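You operate a simulated robot arm through the tools that you are given. There is no shell and no other tool.

You are at the controls of a simulated robot arm. One attempt, no reset.

TASK
Open the red table lever, brush the table's fluff down the hole, then shut the lever.
Fine: put the brush back. Set down upright: wooden brush. Where these are worked on the way, their far stop is far enough and under half their travel is too little: red table lever.

It is judged by the outcome, as a careful person would: the job done as asked, and still so three seconds after it is handed in. It fails if anything else is knocked over, pushed out of place, dropped, spilled or broken.

THE ROBOT
A 7-joint arm with a fingered hand, fixed in place. Base frame: the origin is on the floor under the middle of its stand, x ahead of it, y to its left, z up; the work surface is at about z = 915. Readings come in mm, rad, newtons and seconds.
With the tool pointing down near the work surface it reaches from about 320 to 700 mm from the base axis. Its first joint turns from -1.204 to 3.002 rad. Payload 3.4 kg.
The TCP is the grasp point between the finger pads, 25 mm short of the fingertips. In the tool frame z runs along the fingers and y along their closing line. The gripper opens to 88 mm; its body begins 29 mm behind the TCP. The gripper is a hand of 5 fingers: y runs from the thumb to the fingers, the wrist lies at [-13, -97, -162] in the tool frame.
Orientation is that of the tool frame in the base frame, as a unit quaternion [x, y, z, w]. With the fingers straight down and the wrist toward the robot, the tool's x, y and z point along [0, 1, 0], [1, 0, 0] and [0, 0, -1] of the base frame.

THE INTERFACE
- The arm moves only by the tool nudge_tool. Its argument "increments" is a list of rows, each a list of 6 numbers: the shift along the tool's x, y, z in units of 100 mm (1.0 is 100 mm), then the turn, a rotation vector about the tool's x, y, z in units of 120 degrees (1.0 is 120 degrees). In form: [[tx, ty, tz, wx, wy, wz], ...]. A call has 1 to 20 rows; each row is the pose to reach, as a shift and turn from the pose commanded when the call began, along the tool's axes at that moment. A call with a number of a shift or a turn outside -1 to 1 is refused whole. A row lasts 0.2 s, in which the tool goes at most 50 mm and 0.15 rad; a call with a longer step from one row to the next is refused whole. Where a pose cannot be reached the arm comes as near as it can. A force on the tool above 40 N (or 10 N above the force at the start of the call, whichever is more), or a blocked arm, ends the call early, and 0.2 s more pass. In this call time passes only in rows, and 0.2 s behind the last. It gives the time, the measured TCP pose, the force on the tool (base axes), the opening and the grip force at its end, in the units of the frame above (readings bear some noise), with the torque about the TCP (base axes, N m) and any sound that the robot's microphone picked up, and new pictures: "pictures" is both (left out), scene, wrist or none.
- Cameras (640 x 400 px; columns grow to the right, rows downward): "scene" is fixed at [49, 494.8, 1651.6]; the picture's right is [-0.95, -0.30, 0.00], its down [-0.18, 0.56, -0.81] and it looks along [0.24, -0.77, -0.59] (base axes); focal length 332 px, centre (320, 200). "wrist" rides on the gripper at [59, -79, -105] in the tool frame; the picture's right is [-0.73, 0.32, -0.61], its down [-0.62, -0.68, 0.38] and it looks along [-0.29, 0.66, 0.70] (tool axes); focal length 234 px, centre (320, 200). There is no depth. A picture from a camera that has moved, and an enlarged one, comes with that camera's place and axes in the base frame and with its lens. The place of the scene camera against the robot may be out by one fixed shift of up to 18 mm in any direction.
- raise_lower(by): slides the trunk up (or, below 0, down) by that many mm; the arm rides with it, the base frame stays. It gives what a move gives, with no picture.
- finger_targets(index, middle, ring, little, thumb_bend, thumb_turn): sets how far each is bent, from 0 (flat) to 1 (curled in); at 0.3 the hand is open as for a grip, at 0.7 the pads meet at the TCP. One left out holds its place. A second passes; each finger stops where it meets its share of the squeeze, and holds until it gets a number again. It is the only way to open and close the hand. It gives what a move gives, with no picture; readings hold the bend of each and the force on index, middle, ring, little, thumb and palm. thumb_turn goes from beside the hand (0) to across from the fingers (1), as for a grip.
- zoom(camera, box): a new picture of the part [left, top, right, bottom] of that camera's present view, enlarged. It takes no simulated time.
- hand_in(): hands the job in; it is judged then, once.

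Places have to be worked out from the pictures, the camera data and where the tool is seen. Open the gripper and draw the arm clear of the work before you hand the job in, unless the task says otherwise.

The tools are called after "Request:" as name(argument=value, ...) on one line, values as JSON. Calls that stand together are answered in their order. nudge_tool: Moves the arm, as the interface text tells. Its arguments: {"type":"object","properties":{"increments":{"type":"array","items":{"type":"array","items":{"type":"number"}}},"pictures":{"type":"string","enum":["both","scene","wrist","none"]}},"required":["increments"]} The other tools are called the same way: raise_lower (by) moves the trunk up or down; finger_targets (index, middle, ring, little, thumb_bend, thumb_turn) moves the fingers one by one; zoom (camera, box) takes an enlarged picture of a part of a camera's view; hand_in () hands the job in.

At the start:

```text
clock: 0.0
ee_pos: [457.5, -298.7, 1181.1]
tcp_rot: [0.707, 0.707, 0.0, 0.0]
contact_force: [0.6, 0.4, -0.7]
wrist_torque: [-0.03, -0.02, -0.01]
opening: 87.7
gripper_force: 0.0
shape: jaw
bend: [0.3, 0.3, 0.3, 0.3, 0.3, 0.98]
finger forces: [0.0, 0.0, 0.0, 0.0, 0.1, 0.0]
trunk travel left (down, up): [-725.0, 215.0]
```

scene: 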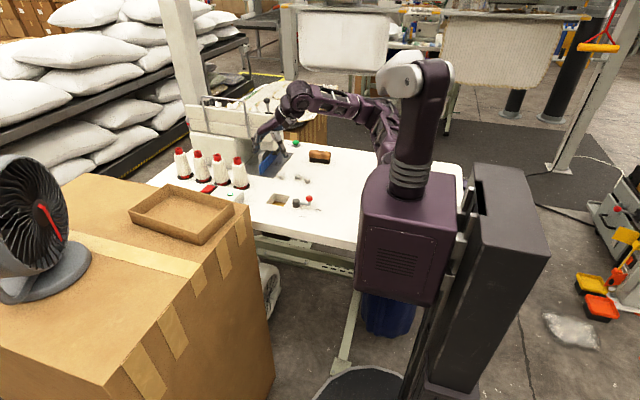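
wrist: 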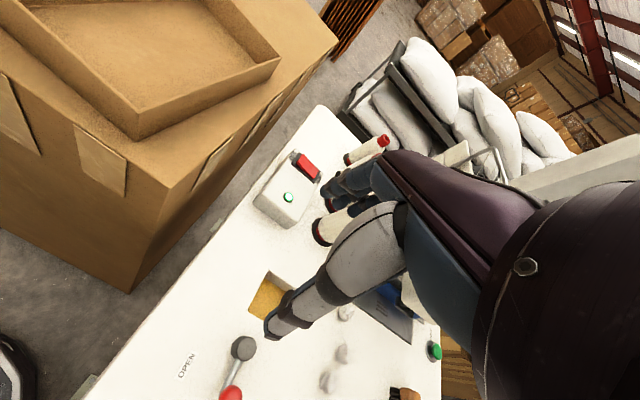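

The scene shows the table with a square hole, a lever with a red knob beside it, some fluff balls and a wooden brush. I'll zoom in to see the details.

Request:
zoom(camera="scene", box=[220, 130, 380, 230])

Request:
zoom(camera="wrist", box=[160, 240, 480, 400])

Request:
zoom(camera="scene", box=[140, 80, 300, 180])

```text
4.00 times, centred on (300, 180) of scene
camera zoom: at [49.0, 494.8, 1651.6], right [-0.95, -0.3, 0.0], down [-0.18, 0.56, -0.81], along [0.24, -0.77, -0.59], focal length 1327 px, centre (400, 280)
```

zoom: 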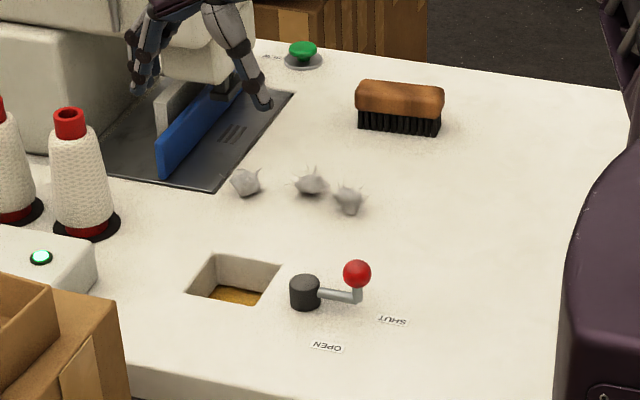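

```text
2.00 times, centred on (320, 320) of wrist
camera zoom: at [379.4, -241.3, 1286.3], right [0.32, -0.73, 0.61], down [-0.68, -0.62, -0.38], along [0.66, -0.29, -0.7], focal length 468 px, centre (320, -40)
```

zoom: 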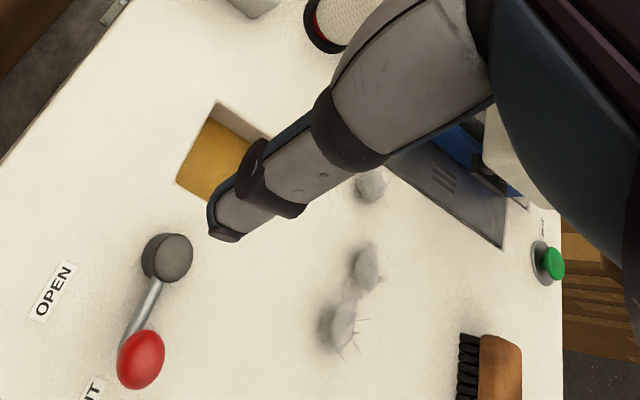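

```text
4.00 times, centred on (220, 130) of scene
camera zoom: at [49.0, 494.8, 1651.6], right [-0.95, -0.3, 0.0], down [-0.18, 0.56, -0.81], along [0.24, -0.77, -0.59], focal length 1327 px, centre (720, 480)
```

zoom: 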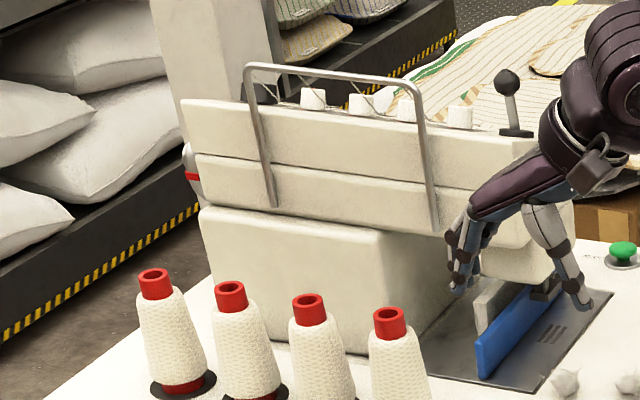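

The hub, hole, fluff and brush lie ahead and to the right of the robot (hub near (418,-390), hole near (495,-420), fluff near y≈-560, brush near (440,-715)). I'll turn the hand about its vertical axis so the wrist camera looks toward them from up high.

Request:
nudge_tool(increments=[[0, 0, 0, 0, 0, 0.065], [0, 0, 0, 0, 0, 0.13], [0, 0, 0, 0, 0, 0.195], [0, 0, 0, 0, 0, 0.26], [0, 0, 0, 0, 0, 0.325], [0, 0, 0, 0, 0, 0.39], [0, 0, 0, 0, 0, 0.455], [0, 0, 0, 0, 0, 0.52], [0, 0, 0, 0, 0, 0.585]], pictures="both")

```text
clock: 2.0
ee_pos: [495.8, -278.6, 1160.0]
tcp_rot: [0.985, 0.173, 0.002, -0.003]
contact_force: [-0.3, -0.1, -0.3]
wrist_torque: [-0.01, -0.01, -0.02]
opening: 87.7
gripper_force: 0.0
shape: jaw
bend: [0.3, 0.3, 0.3, 0.3, 0.3, 0.98]
finger forces: [0.1, 0.0, 0.1, 0.1, 0.0, 0.1]
out of reach, approached as far as the arm can: row 7, 8, 9
trunk travel left (down, up): [-725.0, 215.0]
camera wrist: at [522.9, -185.1, 1265.9], right [-0.57, -0.55, 0.6], down [-0.82, 0.43, -0.38], along [-0.05, -0.71, -0.7], focal length 234 px, centre (320, 200)
```

scene: 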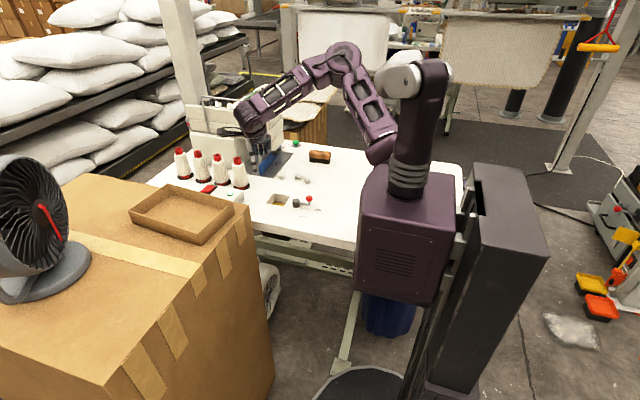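
wrist: 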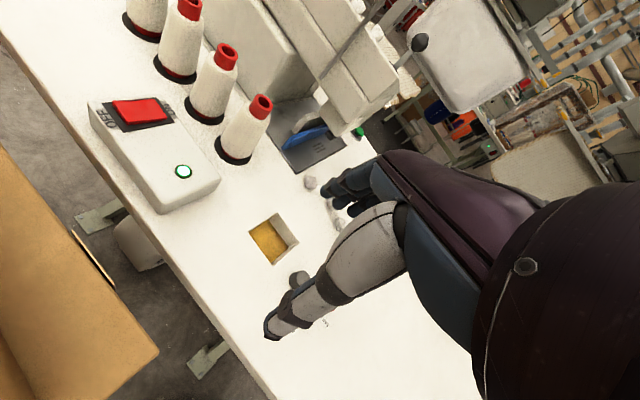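

The turn left the arm short of the commanded place because the wrist came too near the shoulder. I'll look at the arm's configuration and the table items enlarged before choosing a trunk height.

Request:
zoom(camera="scene", box=[220, 30, 480, 250])

Request:
zoom(camera="wrist", box=[200, 80, 420, 360])

```text
1.82 times, centred on (350, 140) of scene
camera zoom: at [49.0, 494.8, 1651.6], right [-0.95, -0.3, 0.0], down [-0.18, 0.56, -0.81], along [0.24, -0.77, -0.59], focal length 603 px, centre (266, 309)
```

zoom: 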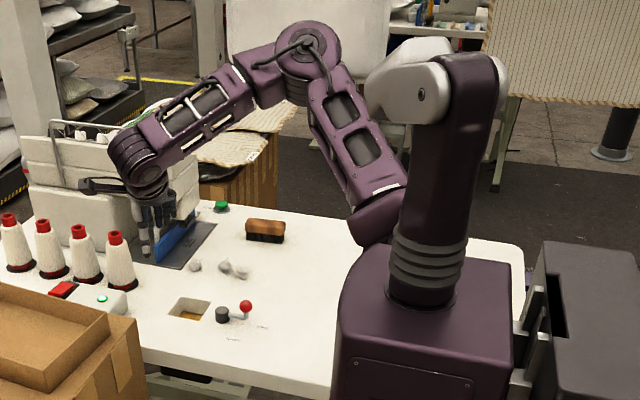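

```text
1.43 times, centred on (310, 220) of wrist
camera zoom: at [522.9, -185.1, 1265.9], right [-0.57, -0.55, 0.6], down [-0.82, 0.43, -0.38], along [-0.05, -0.71, -0.7], focal length 334 px, centre (334, 171)
```

zoom: 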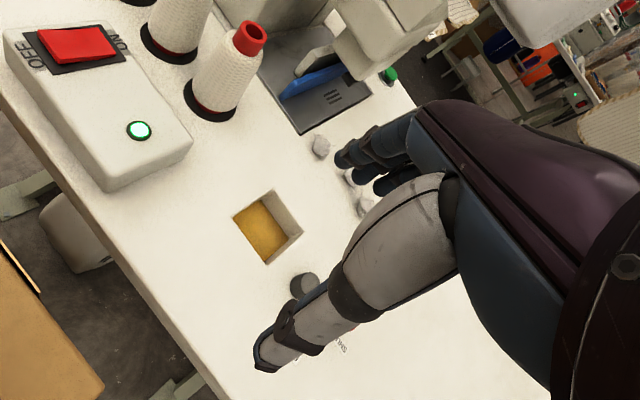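

The body sits beside the table with the elbow up, so the arm has room. I'll reach outward (toward the table) by 150 mm with a slight yaw back, to find where the command frame stands and get a better view.

Request:
nudge_tool(increments=[[0, 0.3, 0, 0, 0, -0.04], [0, 0.6, 0, 0, 0, -0.08], [0, 0.9, 0, 0, 0, -0.12], [0, 1.0, 0, 0, 0, -0.16]], pictures="both")

```text
clock: 3.0
ee_pos: [528.2, -373.0, 1161.0]
tcp_rot: [0.942, 0.334, 0.0, 0.0]
contact_force: [0.1, 0.3, -0.1]
wrist_torque: [0.01, 0.01, 0.03]
opening: 87.4
gripper_force: 0.1
shape: jaw
bend: [0.3, 0.3, 0.3, 0.3, 0.3, 0.98]
finger forces: [0.0, 0.1, 0.1, 0.1, 0.0, 0.0]
trunk travel left (down, up): [-725.0, 215.0]
camera wrist: at [524.4, -276.0, 1266.8], right [-0.36, -0.71, 0.61], down [-0.91, 0.14, -0.38], along [0.19, -0.69, -0.7], focal length 234 px, centre (320, 200)
```

scene: 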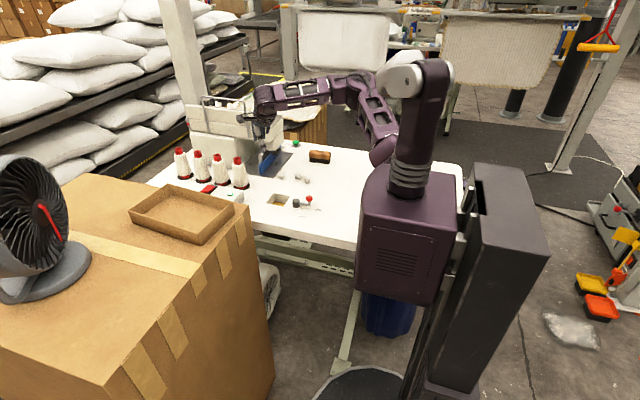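
wrist: 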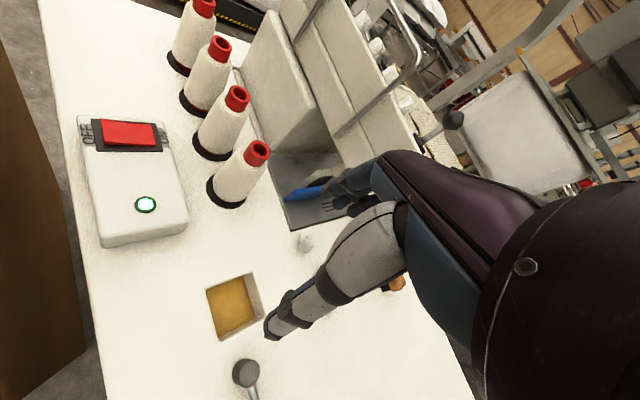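

The command frame follows the reached pose, good. I'll zoom on the hole and lever hub from here for better positions.

Request:
zoom(camera="wrist", box=[180, 240, 340, 400])

Request:
zoom(camera="scene", box=[240, 130, 360, 225])

```text
2.50 times, centred on (260, 320) of wrist
camera zoom: at [524.4, -276.0, 1266.8], right [-0.36, -0.71, 0.61], down [-0.91, 0.14, -0.38], along [0.19, -0.69, -0.7], focal length 585 px, centre (470, -100)
```

zoom: 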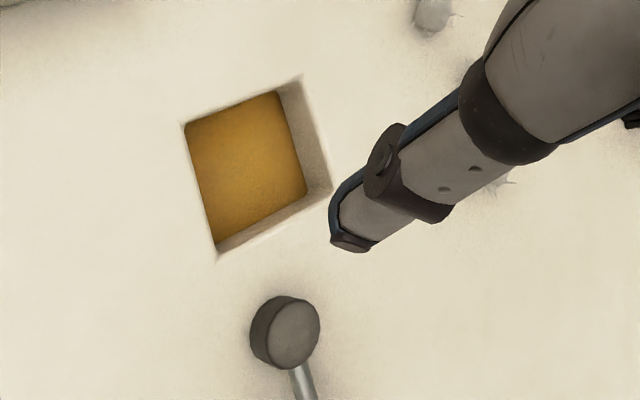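

```text
4.21 times, centred on (300, 178) of scene
camera zoom: at [49.0, 494.8, 1651.6], right [-0.95, -0.3, 0.0], down [-0.18, 0.56, -0.81], along [0.24, -0.77, -0.59], focal length 1397 px, centre (404, 295)
```

zoom: 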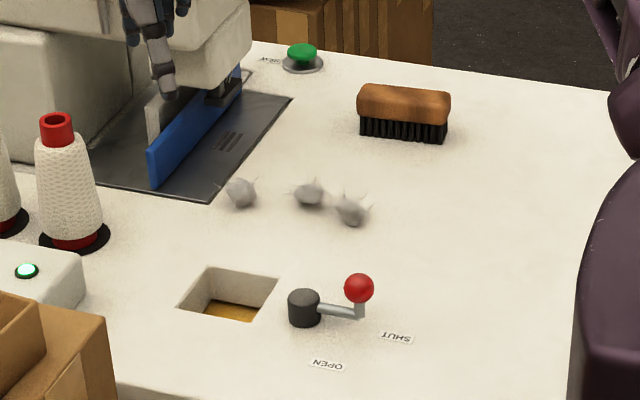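

From this view the hole spans about x 465–531, y −434…−367, the hub is at about (420,−381) and the knob near (368,−383,~962), lever pointing −x (SHUT). I'll move back over the lever, staying high.

Request:
nudge_tool(increments=[[-0.3, -0.2, 0, 0, 0, 0], [-0.6, -0.45, 0, 0, 0, 0], [-0.9, -0.7, 0, 0, 0, 0], [-0.98, -0.94, 0, 0, 0, 0]], pictures="both")

```text
clock: 4.0
ee_pos: [456.0, -349.0, 1142.0]
tcp_rot: [0.943, 0.334, 0.0, -0.001]
contact_force: [-0.7, -0.2, -0.9]
wrist_torque: [-0.01, 0.02, 0.02]
opening: 87.6
gripper_force: 0.0
shape: jaw
bend: [0.3, 0.3, 0.3, 0.3, 0.3, 0.98]
finger forces: [0.0, 0.0, 0.0, 0.0, 0.0, 0.0]
out of reach, approached as far as the arm can: row 2, 3, 4
trunk travel left (down, up): [-725.0, 215.0]
camera wrist: at [452.2, -251.4, 1247.5], right [-0.36, -0.71, 0.61], down [-0.91, 0.14, -0.38], along [0.19, -0.69, -0.7], focal length 234 px, centre (320, 200)
```

scene: 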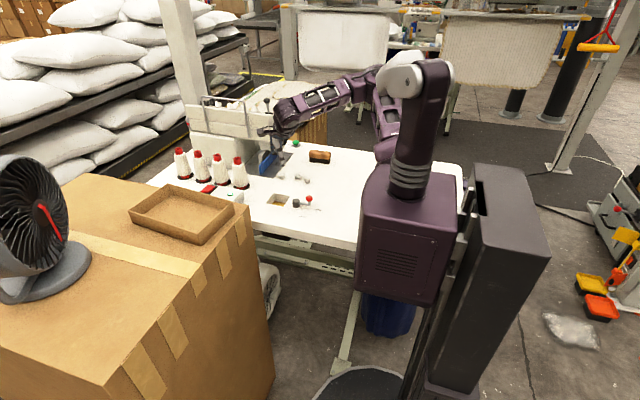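
wrist: 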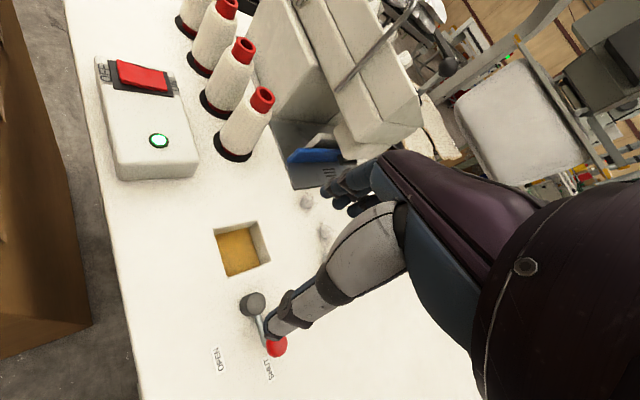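

The arm can't fold that close at this height; lower down the wrist is further from the shoulder. I'll go down to about z=1060 while moving toward the knob.

Request:
nudge_tool(increments=[[0, 0, 0.4, 0, 0, 0], [-0.2, -0.08, 0.8, 0, 0, 0], [-0.5, -0.2, 0.82, 0, 0, 0], [-0.8, -0.3, 0.82, 0, 0, 0], [-1.0, -0.36, 0.82, 0, 0, 0]], pictures="both")

```text
clock: 5.2
ee_pos: [417.1, -372.6, 1051.6]
tcp_rot: [0.943, 0.334, 0.001, -0.001]
contact_force: [0.6, 0.2, 0.5]
wrist_torque: [0.02, 0.04, 0.0]
opening: 87.8
gripper_force: 0.0
shape: jaw
bend: [0.3, 0.3, 0.3, 0.3, 0.3, 0.98]
finger forces: [0.0, 0.0, 0.1, 0.0, 0.1, 0.1]
out of reach, approached as far as the arm can: row 3, 4, 5
trunk travel left (down, up): [-725.0, 215.0]
camera wrist: at [414.0, -276.6, 1157.5], right [-0.36, -0.71, 0.61], down [-0.91, 0.14, -0.38], along [0.19, -0.69, -0.7], focal length 234 px, centre (320, 200)
```

scene: 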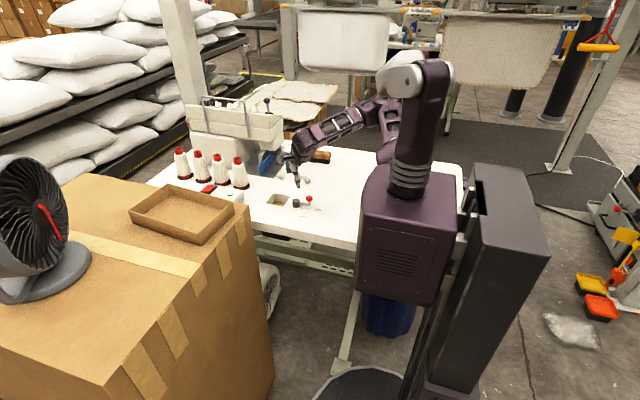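
wrist: 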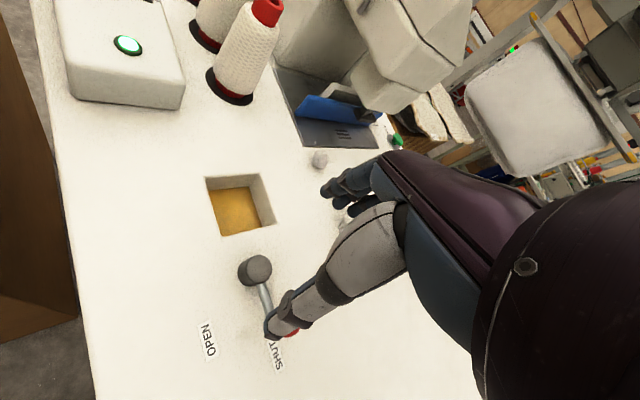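

Still short in −x at this yaw; a smaller yaw relative to the arm should fold better. I'll yaw back about 21° while moving over the knob and down to z≈1020.

Request:
nudge_tool(increments=[[0, 0, 0.1, 0, 0, -0.06], [-0.1, -0.05, 0.2, 0, 0, -0.12], [-0.3, -0.15, 0.31, 0, 0, -0.175], [-0.52, -0.27, 0.31, 0, 0, -0.175]], pictures="both")

Request:
zoom(camera="scene", box=[240, 130, 360, 225])

```text
clock: 6.2
ee_pos: [361.1, -387.0, 1019.4]
tcp_rot: [0.865, 0.501, -0.001, 0.001]
contact_force: [0.2, -0.2, 0.4]
wrist_torque: [-0.02, -0.02, -0.01]
opening: 87.3
gripper_force: 0.1
shape: jaw
bend: [0.3, 0.3, 0.3, 0.3, 0.3, 0.98]
finger forces: [0.1, 0.0, 0.1, 0.0, 0.0, 0.0]
trunk travel left (down, up): [-725.0, 215.0]
camera wrist: at [321.4, -296.6, 1124.5], right [-0.08, -0.79, 0.61], down [-0.9, -0.2, -0.38], along [0.43, -0.58, -0.69], focal length 234 px, centre (320, 200)
```

scene: 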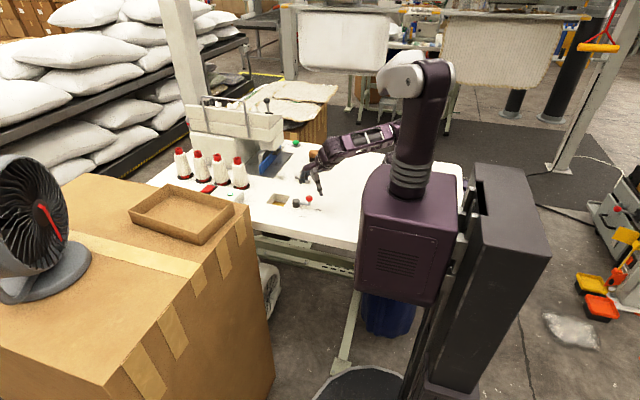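
wrist: 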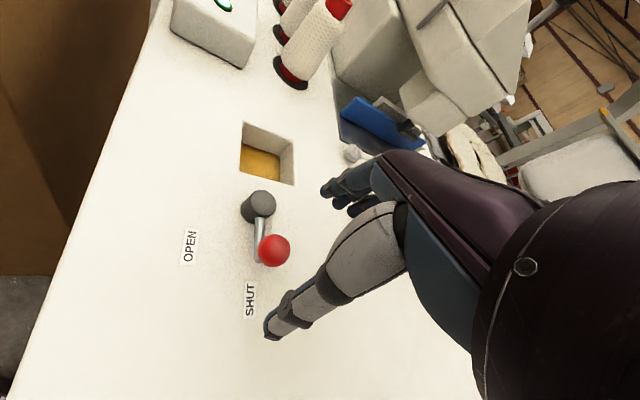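

```text
4.21 times, centred on (300, 178) of scene
camera zoom: at [49.0, 494.8, 1651.6], right [-0.95, -0.3, 0.0], down [-0.18, 0.56, -0.81], along [0.24, -0.77, -0.59], focal length 1397 px, centre (404, 295)
```

zoom: 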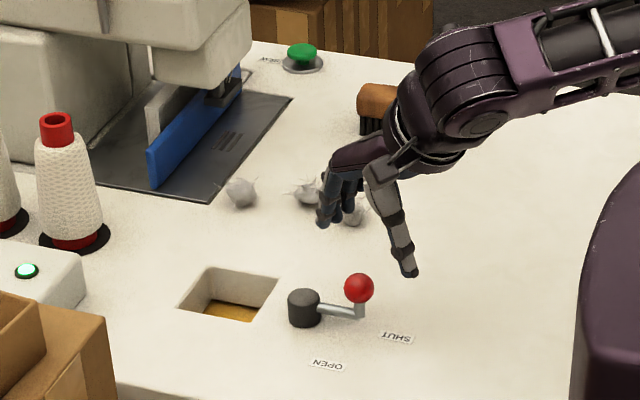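

The knob is confirmed at about (368,−383,960) and the thumb hangs nearly vertical about 55 mm thumb-ward of the TCP. I'll place the thumb just behind (−y of) the knob and lower so its tip is at z≈946, above the hub, ready to push the knob toward OPEN.

Request:
nudge_tool(increments=[[-0.08, 0.35, 0, 0, 0, 0], [-0.15, 0.7, 0, 0, 0, 0], [-0.15, 0.7, 0.22, 0, 0, 0], [-0.15, 0.7, 0.4, 0, 0, 0]], pictures="both")

Request:
zoom(camera="scene", box=[240, 130, 360, 225])

Request:
zoom(camera="wrist", box=[160, 160, 420, 380])

```text
clock: 7.2
ee_pos: [414.4, -434.0, 979.5]
tcp_rot: [0.866, 0.5, 0.001, 0.0]
contact_force: [-0.5, 0.8, 0.3]
wrist_torque: [0.0, 0.0, 0.01]
opening: 87.6
gripper_force: 0.0
shape: jaw
bend: [0.3, 0.3, 0.3, 0.3, 0.3, 0.98]
finger forces: [0.1, 0.0, 0.1, 0.0, 0.1, 0.0]
trunk travel left (down, up): [-725.0, 215.0]
camera wrist: at [375.1, -343.9, 1085.2], right [-0.08, -0.79, 0.61], down [-0.9, -0.2, -0.38], along [0.42, -0.58, -0.7], focal length 234 px, centre (320, 200)
```

scene: 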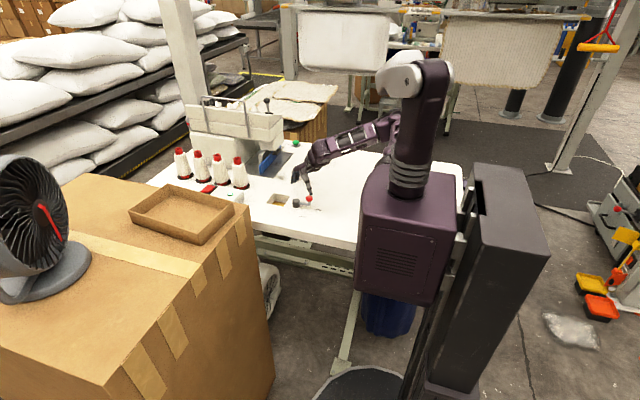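
wrist: 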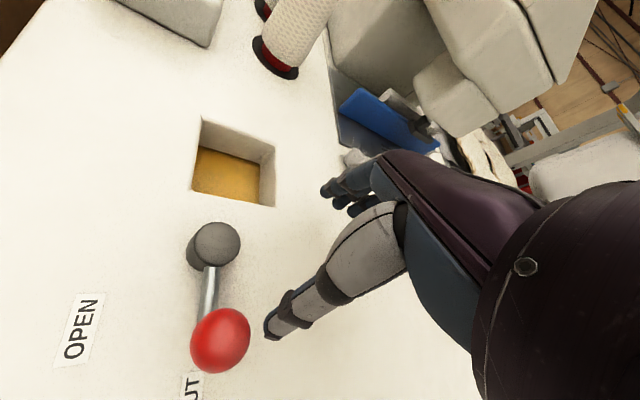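

```text
4.21 times, centred on (300, 178) of scene
camera zoom: at [49.0, 494.8, 1651.6], right [-0.95, -0.3, 0.0], down [-0.18, 0.56, -0.81], along [0.24, -0.77, -0.59], focal length 1397 px, centre (404, 295)
```

zoom: 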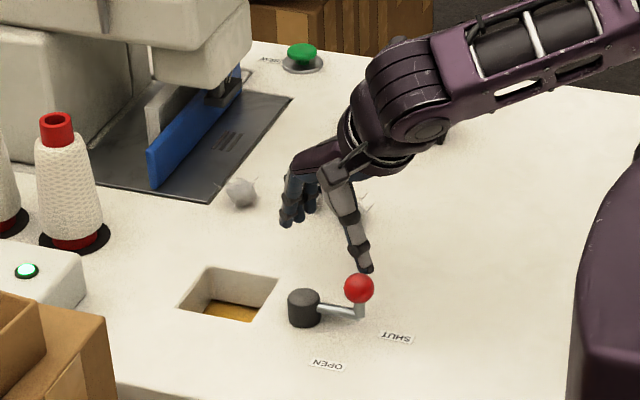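

```text
1.82 times, centred on (290, 270) of wrist
camera zoom: at [375.1, -343.9, 1085.2], right [-0.08, -0.79, 0.61], down [-0.9, -0.2, -0.38], along [0.42, -0.58, -0.7], focal length 426 px, centre (374, 73)
```

zoom: 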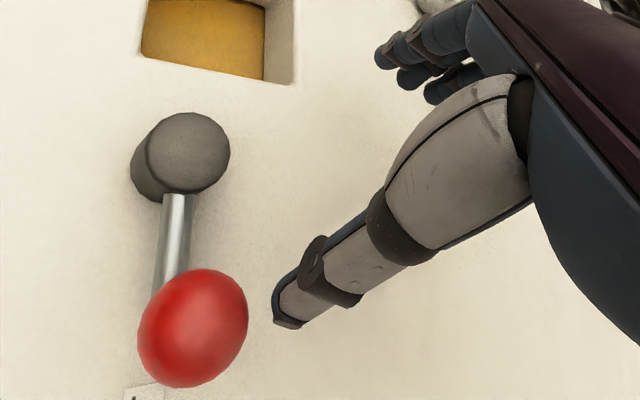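

Knob fixes at (367.5,−382,960) and the thumb is right behind it, clear of the hub. I'll drop 8 mm and push the knob along its arc around the hub toward OPEN.

Request:
nudge_tool(increments=[[0, 0, 0.08, 0, 0, 0], [0.07, -0.07, 0.08, 0, 0, 0], [0.145, -0.135, 0.08, 0, 0, 0], [0.21, -0.175, 0.08, 0, 0, 0], [0.273, -0.209, 0.08, 0, 0, 0], [0.345, -0.23, 0.08, 0, 0, 0], [0.416, -0.245, 0.08, 0, 0, 0], [0.49, -0.246, 0.08, 0, 0, 0], [0.564, -0.243, 0.08, 0, 0, 0]], pictures="both")

Request:
zoom(camera="scene", box=[240, 130, 360, 225])

```text
clock: 9.2
ee_pos: [421.6, -373.4, 972.4]
tcp_rot: [0.866, 0.5, 0.0, 0.0]
contact_force: [0.6, -1.0, 0.0]
wrist_torque: [-0.03, -0.02, 0.0]
opening: 87.4
gripper_force: 0.0
shape: jaw
bend: [0.3, 0.3, 0.3, 0.3, 0.3, 0.98]
finger forces: [0.0, 0.0, 0.0, 0.1, 0.4, 0.0]
trunk travel left (down, up): [-725.0, 215.0]
camera wrist: at [382.0, -283.0, 1077.2], right [-0.08, -0.79, 0.61], down [-0.9, -0.2, -0.38], along [0.42, -0.58, -0.7], focal length 234 px, centre (320, 200)
```

scene: 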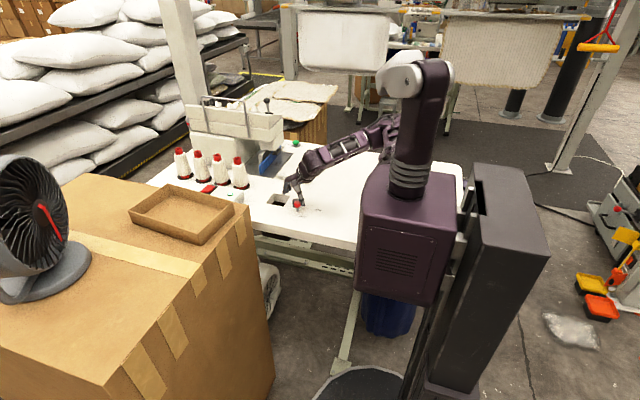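
wrist: 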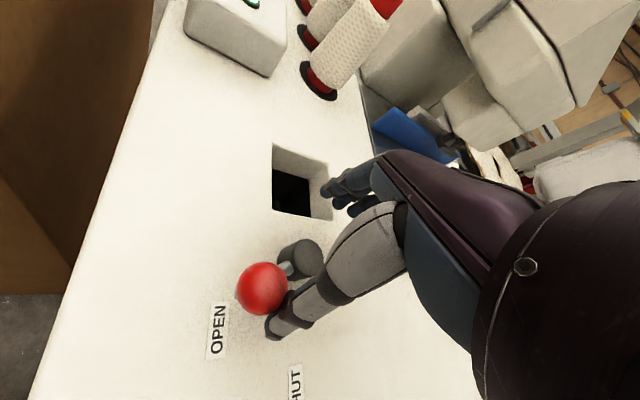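

```text
4.21 times, centred on (300, 178) of scene
camera zoom: at [49.0, 494.8, 1651.6], right [-0.95, -0.3, 0.0], down [-0.18, 0.56, -0.81], along [0.24, -0.77, -0.59], focal length 1397 px, centre (404, 295)
```

zoom: 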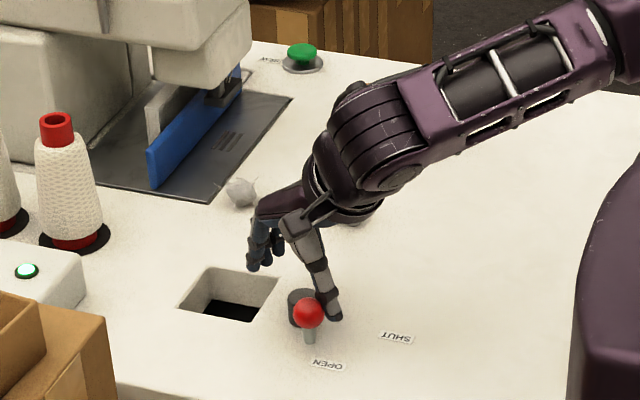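

The gate has opened (hole now black) and the knob is near 119° on its arc with almost no force. I'll keep pushing along the arc to find the far stop.

Request:
nudge_tool(increments=[[0.04, 0.01, 0, 0, 0, 0], [0.07, 0.02, 0, 0, 0, 0], [0.105, 0.03, 0, 0, 0, 0], [0.142, 0.04, 0, 0, 0, 0], [0.18, 0.058, 0, 0, 0, 0], [0.212, 0.077, 0, 0, 0, 0], [0.24, 0.096, 0, 0, 0, 0], [0.269, 0.115, 0, 0, 0, 0]], pictures="both")

Request:
zoom(camera="scene", box=[240, 130, 360, 225])

```text
clock: 11.0
ee_pos: [440.0, -357.1, 971.1]
tcp_rot: [0.867, 0.499, -0.001, -0.001]
contact_force: [-8.1, -4.5, -1.6]
wrist_torque: [-0.05, -0.03, 0.35]
opening: 87.6
gripper_force: 0.1
shape: jaw
bend: [0.3, 0.3, 0.3, 0.3, 0.23, 1.0]
finger forces: [0.1, 0.0, 0.0, 0.1, 7.3, 0.0]
trunk travel left (down, up): [-725.0, 215.0]
camera wrist: at [402.4, -267.5, 1076.8], right [-0.08, -0.79, 0.61], down [-0.9, -0.2, -0.38], along [0.42, -0.58, -0.7], focal length 234 px, centre (320, 200)
```

scene: 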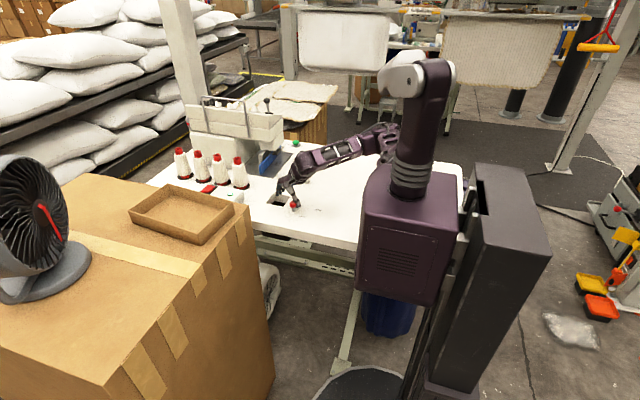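
wrist: 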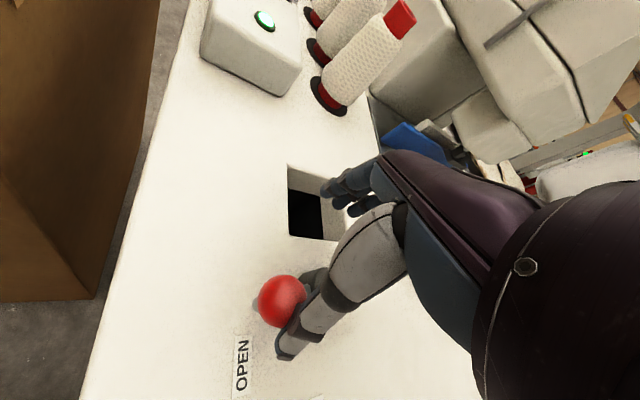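

```text
4.21 times, centred on (300, 178) of scene
camera zoom: at [49.0, 494.8, 1651.6], right [-0.95, -0.3, 0.0], down [-0.18, 0.56, -0.81], along [0.24, -0.77, -0.59], focal length 1397 px, centre (404, 295)
```

zoom: 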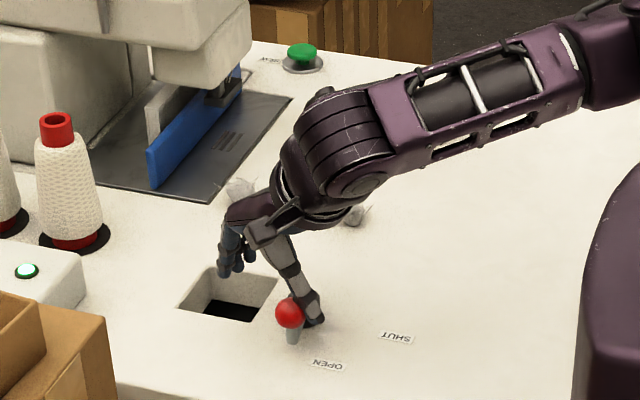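

The thumb met the stop (about 9 N, thumb bent back slightly) with the lever at about 101° beside OPEN, and the hole is open. I'll back the thumb off and lift.

Request:
nudge_tool(increments=[[-0.06, -0.03, 0, 0, 0, 0], [-0.13, -0.08, 0, 0, 0, 0], [-0.15, -0.08, -0.3, 0, 0, 0], [-0.15, -0.08, -0.6, 0, 0, 0], [-0.15, -0.08, -0.8, 0, 0, 0]], pictures="wrist")

Request:
zoom(camera="scene", box=[240, 130, 360, 225])

```text
clock: 12.2
ee_pos: [430.1, -364.3, 1051.6]
tcp_rot: [0.866, 0.5, -0.001, -0.001]
contact_force: [-0.4, 1.2, -0.4]
wrist_torque: [0.0, -0.05, 0.0]
opening: 87.9
gripper_force: 0.0
shape: jaw
bend: [0.3, 0.3, 0.3, 0.3, 0.3, 0.98]
finger forces: [0.0, 0.1, 0.0, 0.0, 0.0, 0.0]
trunk travel left (down, up): [-725.0, 215.0]
camera wrist: at [391.6, -274.5, 1156.1], right [-0.08, -0.79, 0.61], down [-0.9, -0.2, -0.38], along [0.42, -0.58, -0.7], focal length 234 px, centre (320, 200)
```

wrist: 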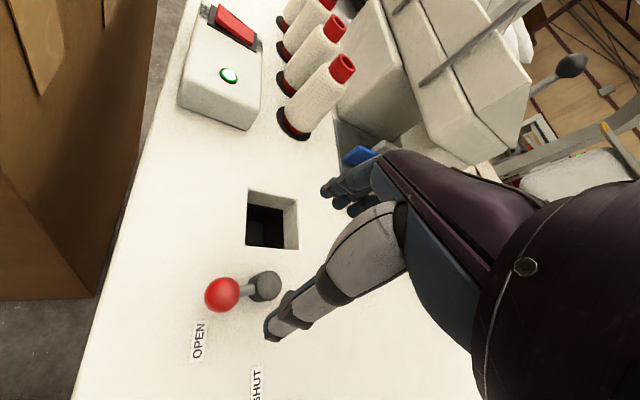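

```text
4.21 times, centred on (300, 178) of scene
camera zoom: at [49.0, 494.8, 1651.6], right [-0.95, -0.3, 0.0], down [-0.18, 0.56, -0.81], along [0.24, -0.77, -0.59], focal length 1397 px, centre (404, 295)
```

zoom: 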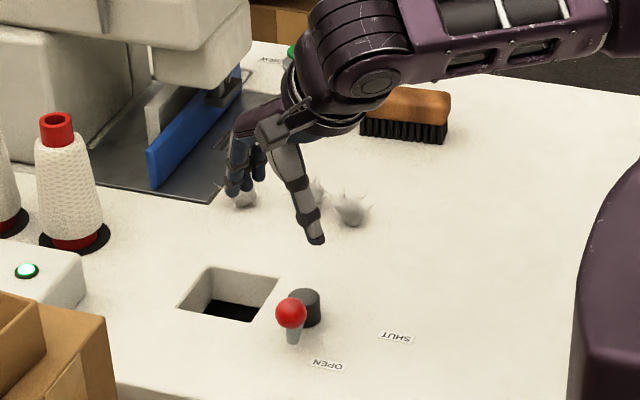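

The lever stays open at its stop. Now I'll swing out toward the brush, staying high and turning the hand a bit more toward −y to view it.

Request:
nudge_tool(increments=[[-0.2, 0.12, -0.15, 0, 0, 0.04], [-0.42, 0.24, -0.3, 0, 0, 0.08], [-0.64, 0.37, -0.4, 0, 0, 0.125], [-0.85, 0.49, -0.5, 0, 0, 0.167]], pictures="both")

```text
clock: 13.4
ee_pos: [412.0, -447.4, 1049.7]
tcp_rot: [0.929, 0.363, -0.067, -0.03]
contact_force: [-0.3, 0.0, -0.1]
wrist_torque: [0.02, -0.03, 0.01]
opening: 87.9
gripper_force: 0.1
shape: jaw
bend: [0.3, 0.3, 0.3, 0.3, 0.3, 0.98]
finger forces: [0.0, 0.0, 0.0, 0.0, 0.0, 0.0]
out of reach, approached as far as the arm can: row 3, 4
trunk travel left (down, up): [-725.0, 215.0]
stopped in row 4: the arm was blocked; the commanded pose is now the measured one
camera wrist: at [416.1, -351.1, 1155.5], right [-0.23, -0.73, 0.64], down [-0.97, 0.08, -0.25], along [0.13, -0.67, -0.73], focal length 234 px, centre (320, 200)
```

scene: 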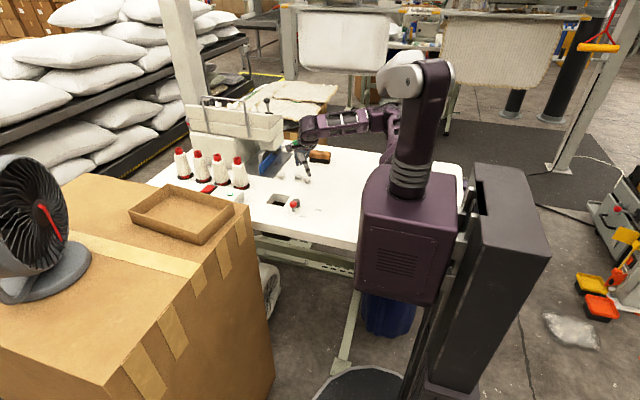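
wrist: 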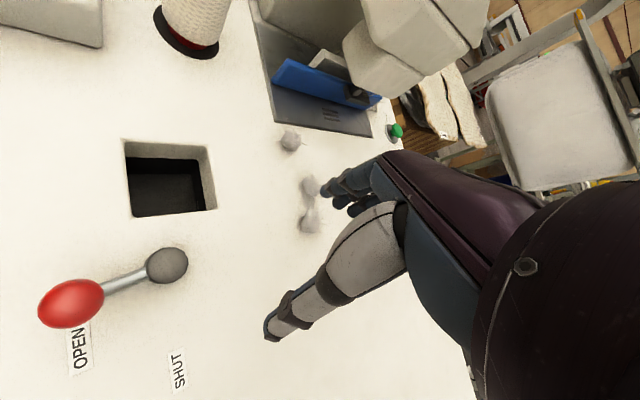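

The arm reported being blocked with a small tilt; the elbow may be near the robot's own neck. I'll look closer.

Request:
zoom(camera="scene", box=[270, 40, 480, 220])

```text
2.22 times, centred on (375, 130) of scene
camera zoom: at [49.0, 494.8, 1651.6], right [-0.95, -0.3, 0.0], down [-0.18, 0.56, -0.81], along [0.24, -0.77, -0.59], focal length 737 px, centre (198, 356)
```

zoom: 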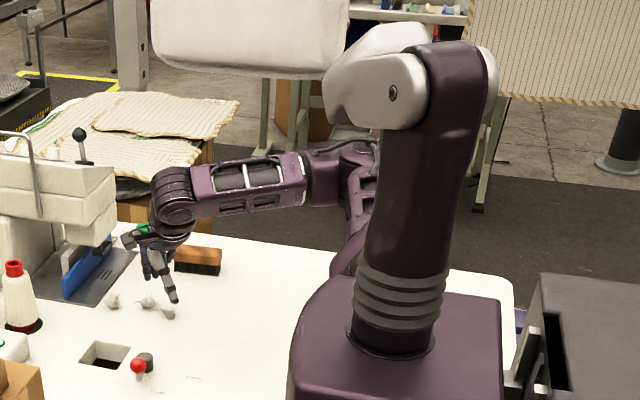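

Nothing touched the hand (force ~0), so this was a joint limit with an 8° tilt. I'll level the hand again and continue outward toward the brush, where the arm is less folded.

Request:
nudge_tool(increments=[[-0.1, 0.13, -0.02, -0.02, 0.02, 0], [-0.24, 0.32, -0.06, -0.05, 0.049, 0], [-0.36, 0.48, -0.09, -0.05, 0.049, 0], [-0.48, 0.645, -0.12, -0.05, 0.049, 0]], pictures="both")

```text
clock: 14.4
ee_pos: [421.1, -529.1, 1059.5]
tcp_rot: [0.931, 0.364, 0.001, 0.0]
contact_force: [0.5, -0.3, -0.1]
wrist_torque: [-0.01, -0.01, -0.02]
opening: 88.0
gripper_force: 0.1
shape: jaw
bend: [0.3, 0.3, 0.3, 0.3, 0.3, 0.98]
finger forces: [0.1, 0.0, 0.0, 0.0, 0.0, 0.0]
trunk travel left (down, up): [-725.0, 215.0]
camera wrist: at [410.7, -431.7, 1164.0], right [-0.32, -0.73, 0.61], down [-0.92, 0.08, -0.39], along [0.23, -0.68, -0.7], focal length 234 px, centre (320, 200)
```

scene: 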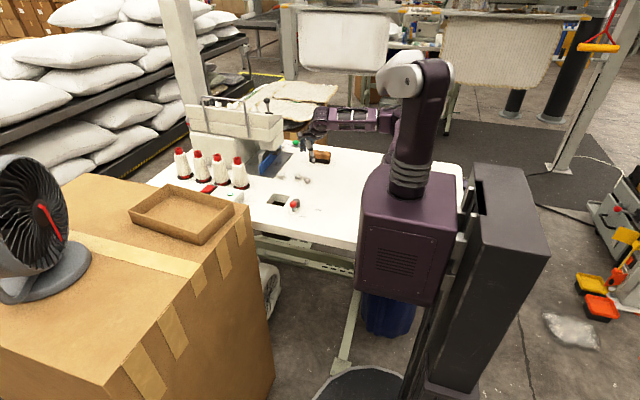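
wrist: 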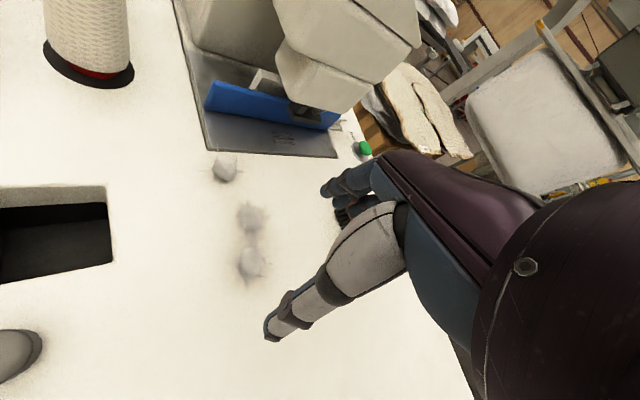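

Leveled at (421,−529,1059). Fluff sits at about (542,−539), (478,−554), (431,−540); the brush's near bottom edge runs roughly (475,−695)→(388,−709). I'll continue outward and turn further toward the brush's normal.

Request:
nudge_tool(increments=[[-0.14, 0.18, 0, 0, 0, 0.0375], [-0.28, 0.365, 0, 0, 0, 0.075], [-0.41, 0.55, 0, 0, 0, 0.1125], [-0.55, 0.73, 0, 0, 0, 0.15]], pictures="both")

Request:
zoom(camera="scene", box=[260, 80, 400, 190])

```text
clock: 15.4
ee_pos: [432.0, -620.5, 1059.9]
tcp_rot: [0.977, 0.213, 0.001, 0.0]
contact_force: [-0.9, 0.3, 0.1]
wrist_torque: [0.01, 0.02, 0.01]
opening: 87.8
gripper_force: 0.1
shape: jaw
bend: [0.3, 0.3, 0.3, 0.3, 0.3, 0.98]
finger forces: [0.0, 0.1, 0.0, 0.0, 0.1, 0.1]
trunk travel left (down, up): [-725.0, 215.0]
camera wrist: at [451.7, -524.9, 1164.9], right [-0.53, -0.6, 0.61], down [-0.85, 0.36, -0.38], along [0.01, -0.72, -0.7], focal length 234 px, centre (320, 200)
```

scene: 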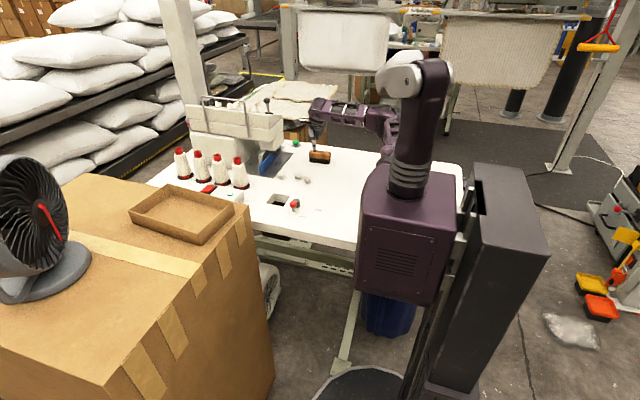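
wrist: 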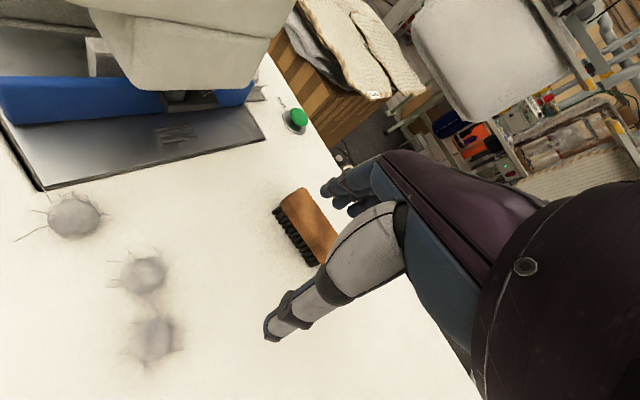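

```text
3.64 times, centred on (330, 135) of scene
camera zoom: at [49.0, 494.8, 1651.6], right [-0.95, -0.3, 0.0], down [-0.18, 0.56, -0.81], along [0.24, -0.77, -0.59], focal length 1206 px, centre (284, 436)
```

zoom: 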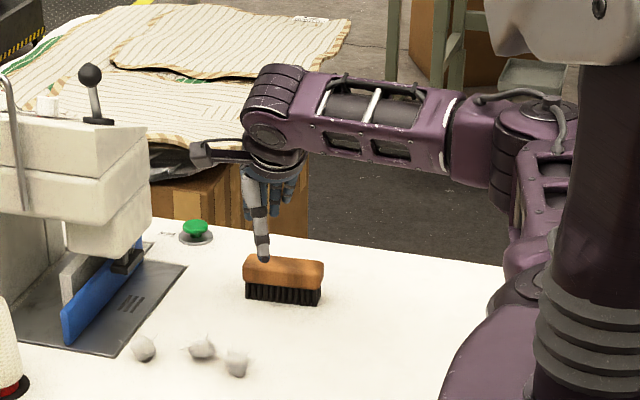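

Excellent — the brush is visible in the wrist view. I'll zoom for its corners.

Request:
zoom(camera="wrist", box=[240, 160, 400, 290])

```text
3.08 times, centred on (320, 225) of wrist
camera zoom: at [451.7, -524.9, 1164.9], right [-0.53, -0.6, 0.61], down [-0.85, 0.36, -0.38], along [0.01, -0.72, -0.7], focal length 720 px, centre (320, 123)
```

zoom: 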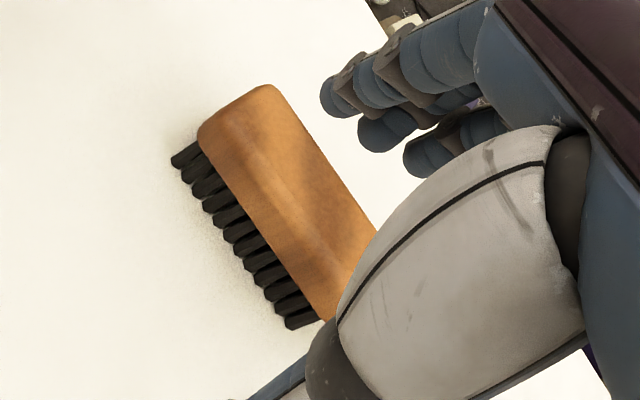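

From this view the brush is centred at about (433,−715), about 40 mm wide, its axis about 4° from x. I'll move over it at z≈1040 and yaw the hand to −86° so the fingers straddle its width.

Request:
nudge_tool(increments=[[-0.08, 0.17, 0.04, 0, 0, 0.035], [-0.155, 0.345, 0.08, 0, 0, 0.07], [-0.23, 0.52, 0.12, 0, 0, 0.105], [-0.31, 0.69, 0.16, 0, 0, 0.14], [-0.384, 0.863, 0.2, 0, 0, 0.172]], pictures="both")

Request:
zoom(camera="scene", box=[260, 80, 400, 190])

```text
clock: 16.6
ee_pos: [432.2, -713.5, 1038.8]
tcp_rot: [0.999, 0.036, -0.001, 0.0]
contact_force: [-0.3, 0.5, 0.4]
wrist_torque: [-0.01, 0.04, -0.03]
opening: 87.9
gripper_force: 0.1
shape: jaw
bend: [0.3, 0.3, 0.3, 0.3, 0.3, 0.98]
finger forces: [0.0, 0.0, 0.1, 0.0, 0.0, 0.1]
trunk travel left (down, up): [-725.0, 215.0]
camera wrist: at [486.1, -630.3, 1144.2], right [-0.7, -0.37, 0.61], down [-0.67, 0.64, -0.38], along [-0.24, -0.68, -0.7], focal length 234 px, centre (320, 200)
```

scene: 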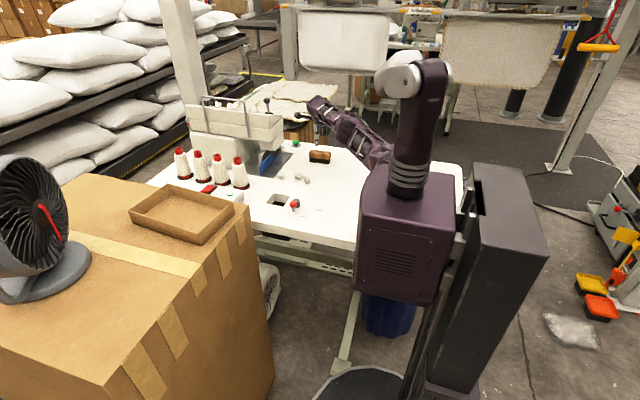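
wrist: 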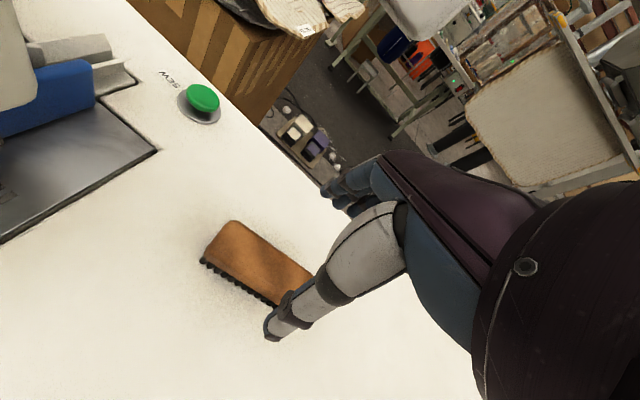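

```text
3.64 times, centred on (330, 135) of scene
camera zoom: at [49.0, 494.8, 1651.6], right [-0.95, -0.3, 0.0], down [-0.18, 0.56, -0.81], along [0.24, -0.77, -0.59], focal length 1206 px, centre (284, 436)
```

zoom: 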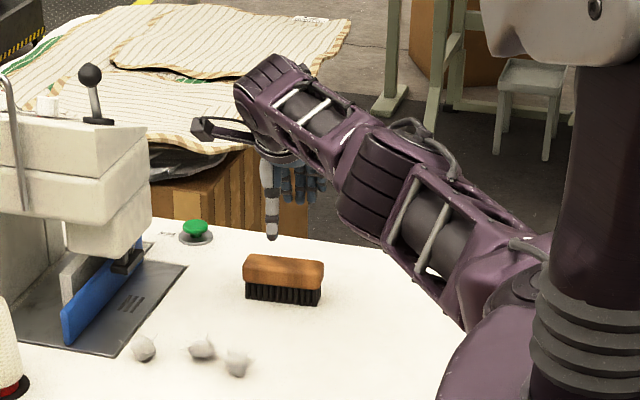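

The hand is centred over the brush, with the brush top at z≈965 and wood from about 942 up. I'll descend so the pads are at the wood (TCP z≈953).

Request:
nudge_tool(increments=[[0.0, 0.0, 0.25, 0, 0, 0], [0.0, 0.01, 0.5, 0, 0, 0], [0.0, 0.01, 0.7, 0, 0, 0], [0.0, 0.01, 0.85, 0, 0, 0]], pictures="both")

Request:
zoom(camera="scene", box=[260, 80, 400, 190])

```text
clock: 17.6
ee_pos: [428.2, -704.0, 955.8]
tcp_rot: [0.999, 0.035, 0.001, 0.0]
contact_force: [0.2, 0.0, -0.8]
wrist_torque: [0.02, 0.01, 0.0]
opening: 87.8
gripper_force: 0.0
shape: jaw
bend: [0.3, 0.3, 0.3, 0.3, 0.3, 0.98]
finger forces: [0.1, 0.0, 0.1, 0.1, 0.0, 0.1]
out of reach, approached as far as the arm can: row 2, 3, 4
trunk travel left (down, up): [-725.0, 215.0]
camera wrist: at [479.8, -622.8, 1062.5], right [-0.7, -0.37, 0.61], down [-0.67, 0.64, -0.38], along [-0.24, -0.68, -0.7], focal length 234 px, centre (320, 200)
```

scene: 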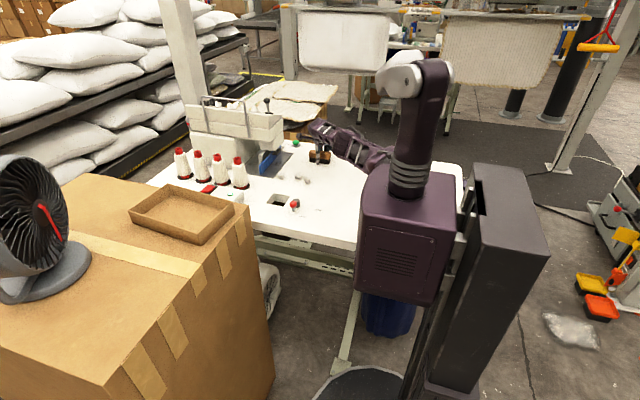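
wrist: 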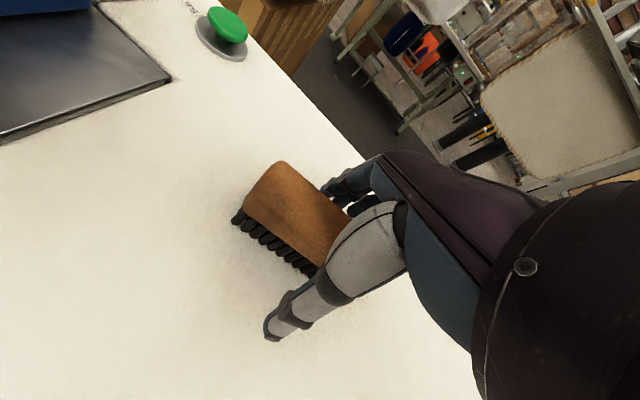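

```text
3.64 times, centred on (330, 135) of scene
camera zoom: at [49.0, 494.8, 1651.6], right [-0.95, -0.3, 0.0], down [-0.18, 0.56, -0.81], along [0.24, -0.77, -0.59], focal length 1206 px, centre (284, 436)
```

zoom: 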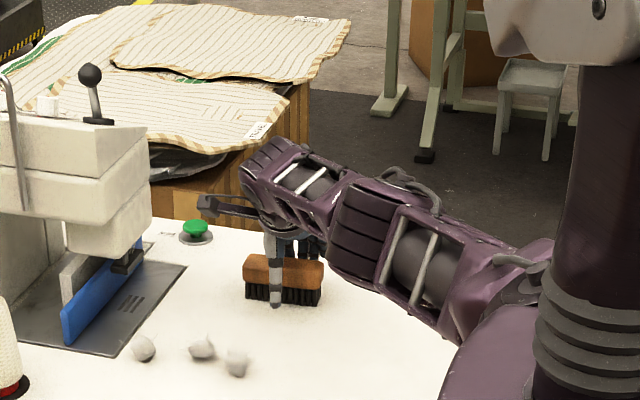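

The arm ran out of reach 10 mm short at this trunk height. I'll rise back over the brush centre, then lower the trunk so the hand descends vertically with better reach.

Request:
nudge_tool(increments=[[0, 0, -0.25, 0, 0, 0], [0, 0, -0.5, 0, 0, 0], [0, 0, -0.82, 0, 0, 0], [0.04, 0.107, -0.82, 0, 0, 0]], pictures="none")

Request:
raise_lower(by=-55)

```text
clock: 18.6
ee_pos: [433.1, -715.6, 1039.3]
tcp_rot: [0.999, 0.037, -0.001, 0.002]
contact_force: [-0.3, -0.6, -0.7]
wrist_torque: [0.0, 0.0, 0.01]
opening: 88.1
gripper_force: 0.0
shape: jaw
bend: [0.3, 0.3, 0.3, 0.3, 0.3, 0.98]
finger forces: [0.0, 0.1, 0.1, 0.0, 0.0, 0.0]
trunk travel left (down, up): [-725.0, 215.0]
```

```text
clock: 19.6
ee_pos: [432.2, -715.8, 983.8]
tcp_rot: [0.999, 0.037, 0.0, 0.001]
contact_force: [-0.1, 0.9, -0.1]
wrist_torque: [-0.05, 0.0, -0.01]
opening: 87.7
gripper_force: 0.1
shape: jaw
bend: [0.3, 0.3, 0.3, 0.3, 0.3, 0.98]
finger forces: [0.0, 0.0, 0.0, 0.1, 0.0, 0.0]
trunk travel left (down, up): [-670.0, 270.0]
```

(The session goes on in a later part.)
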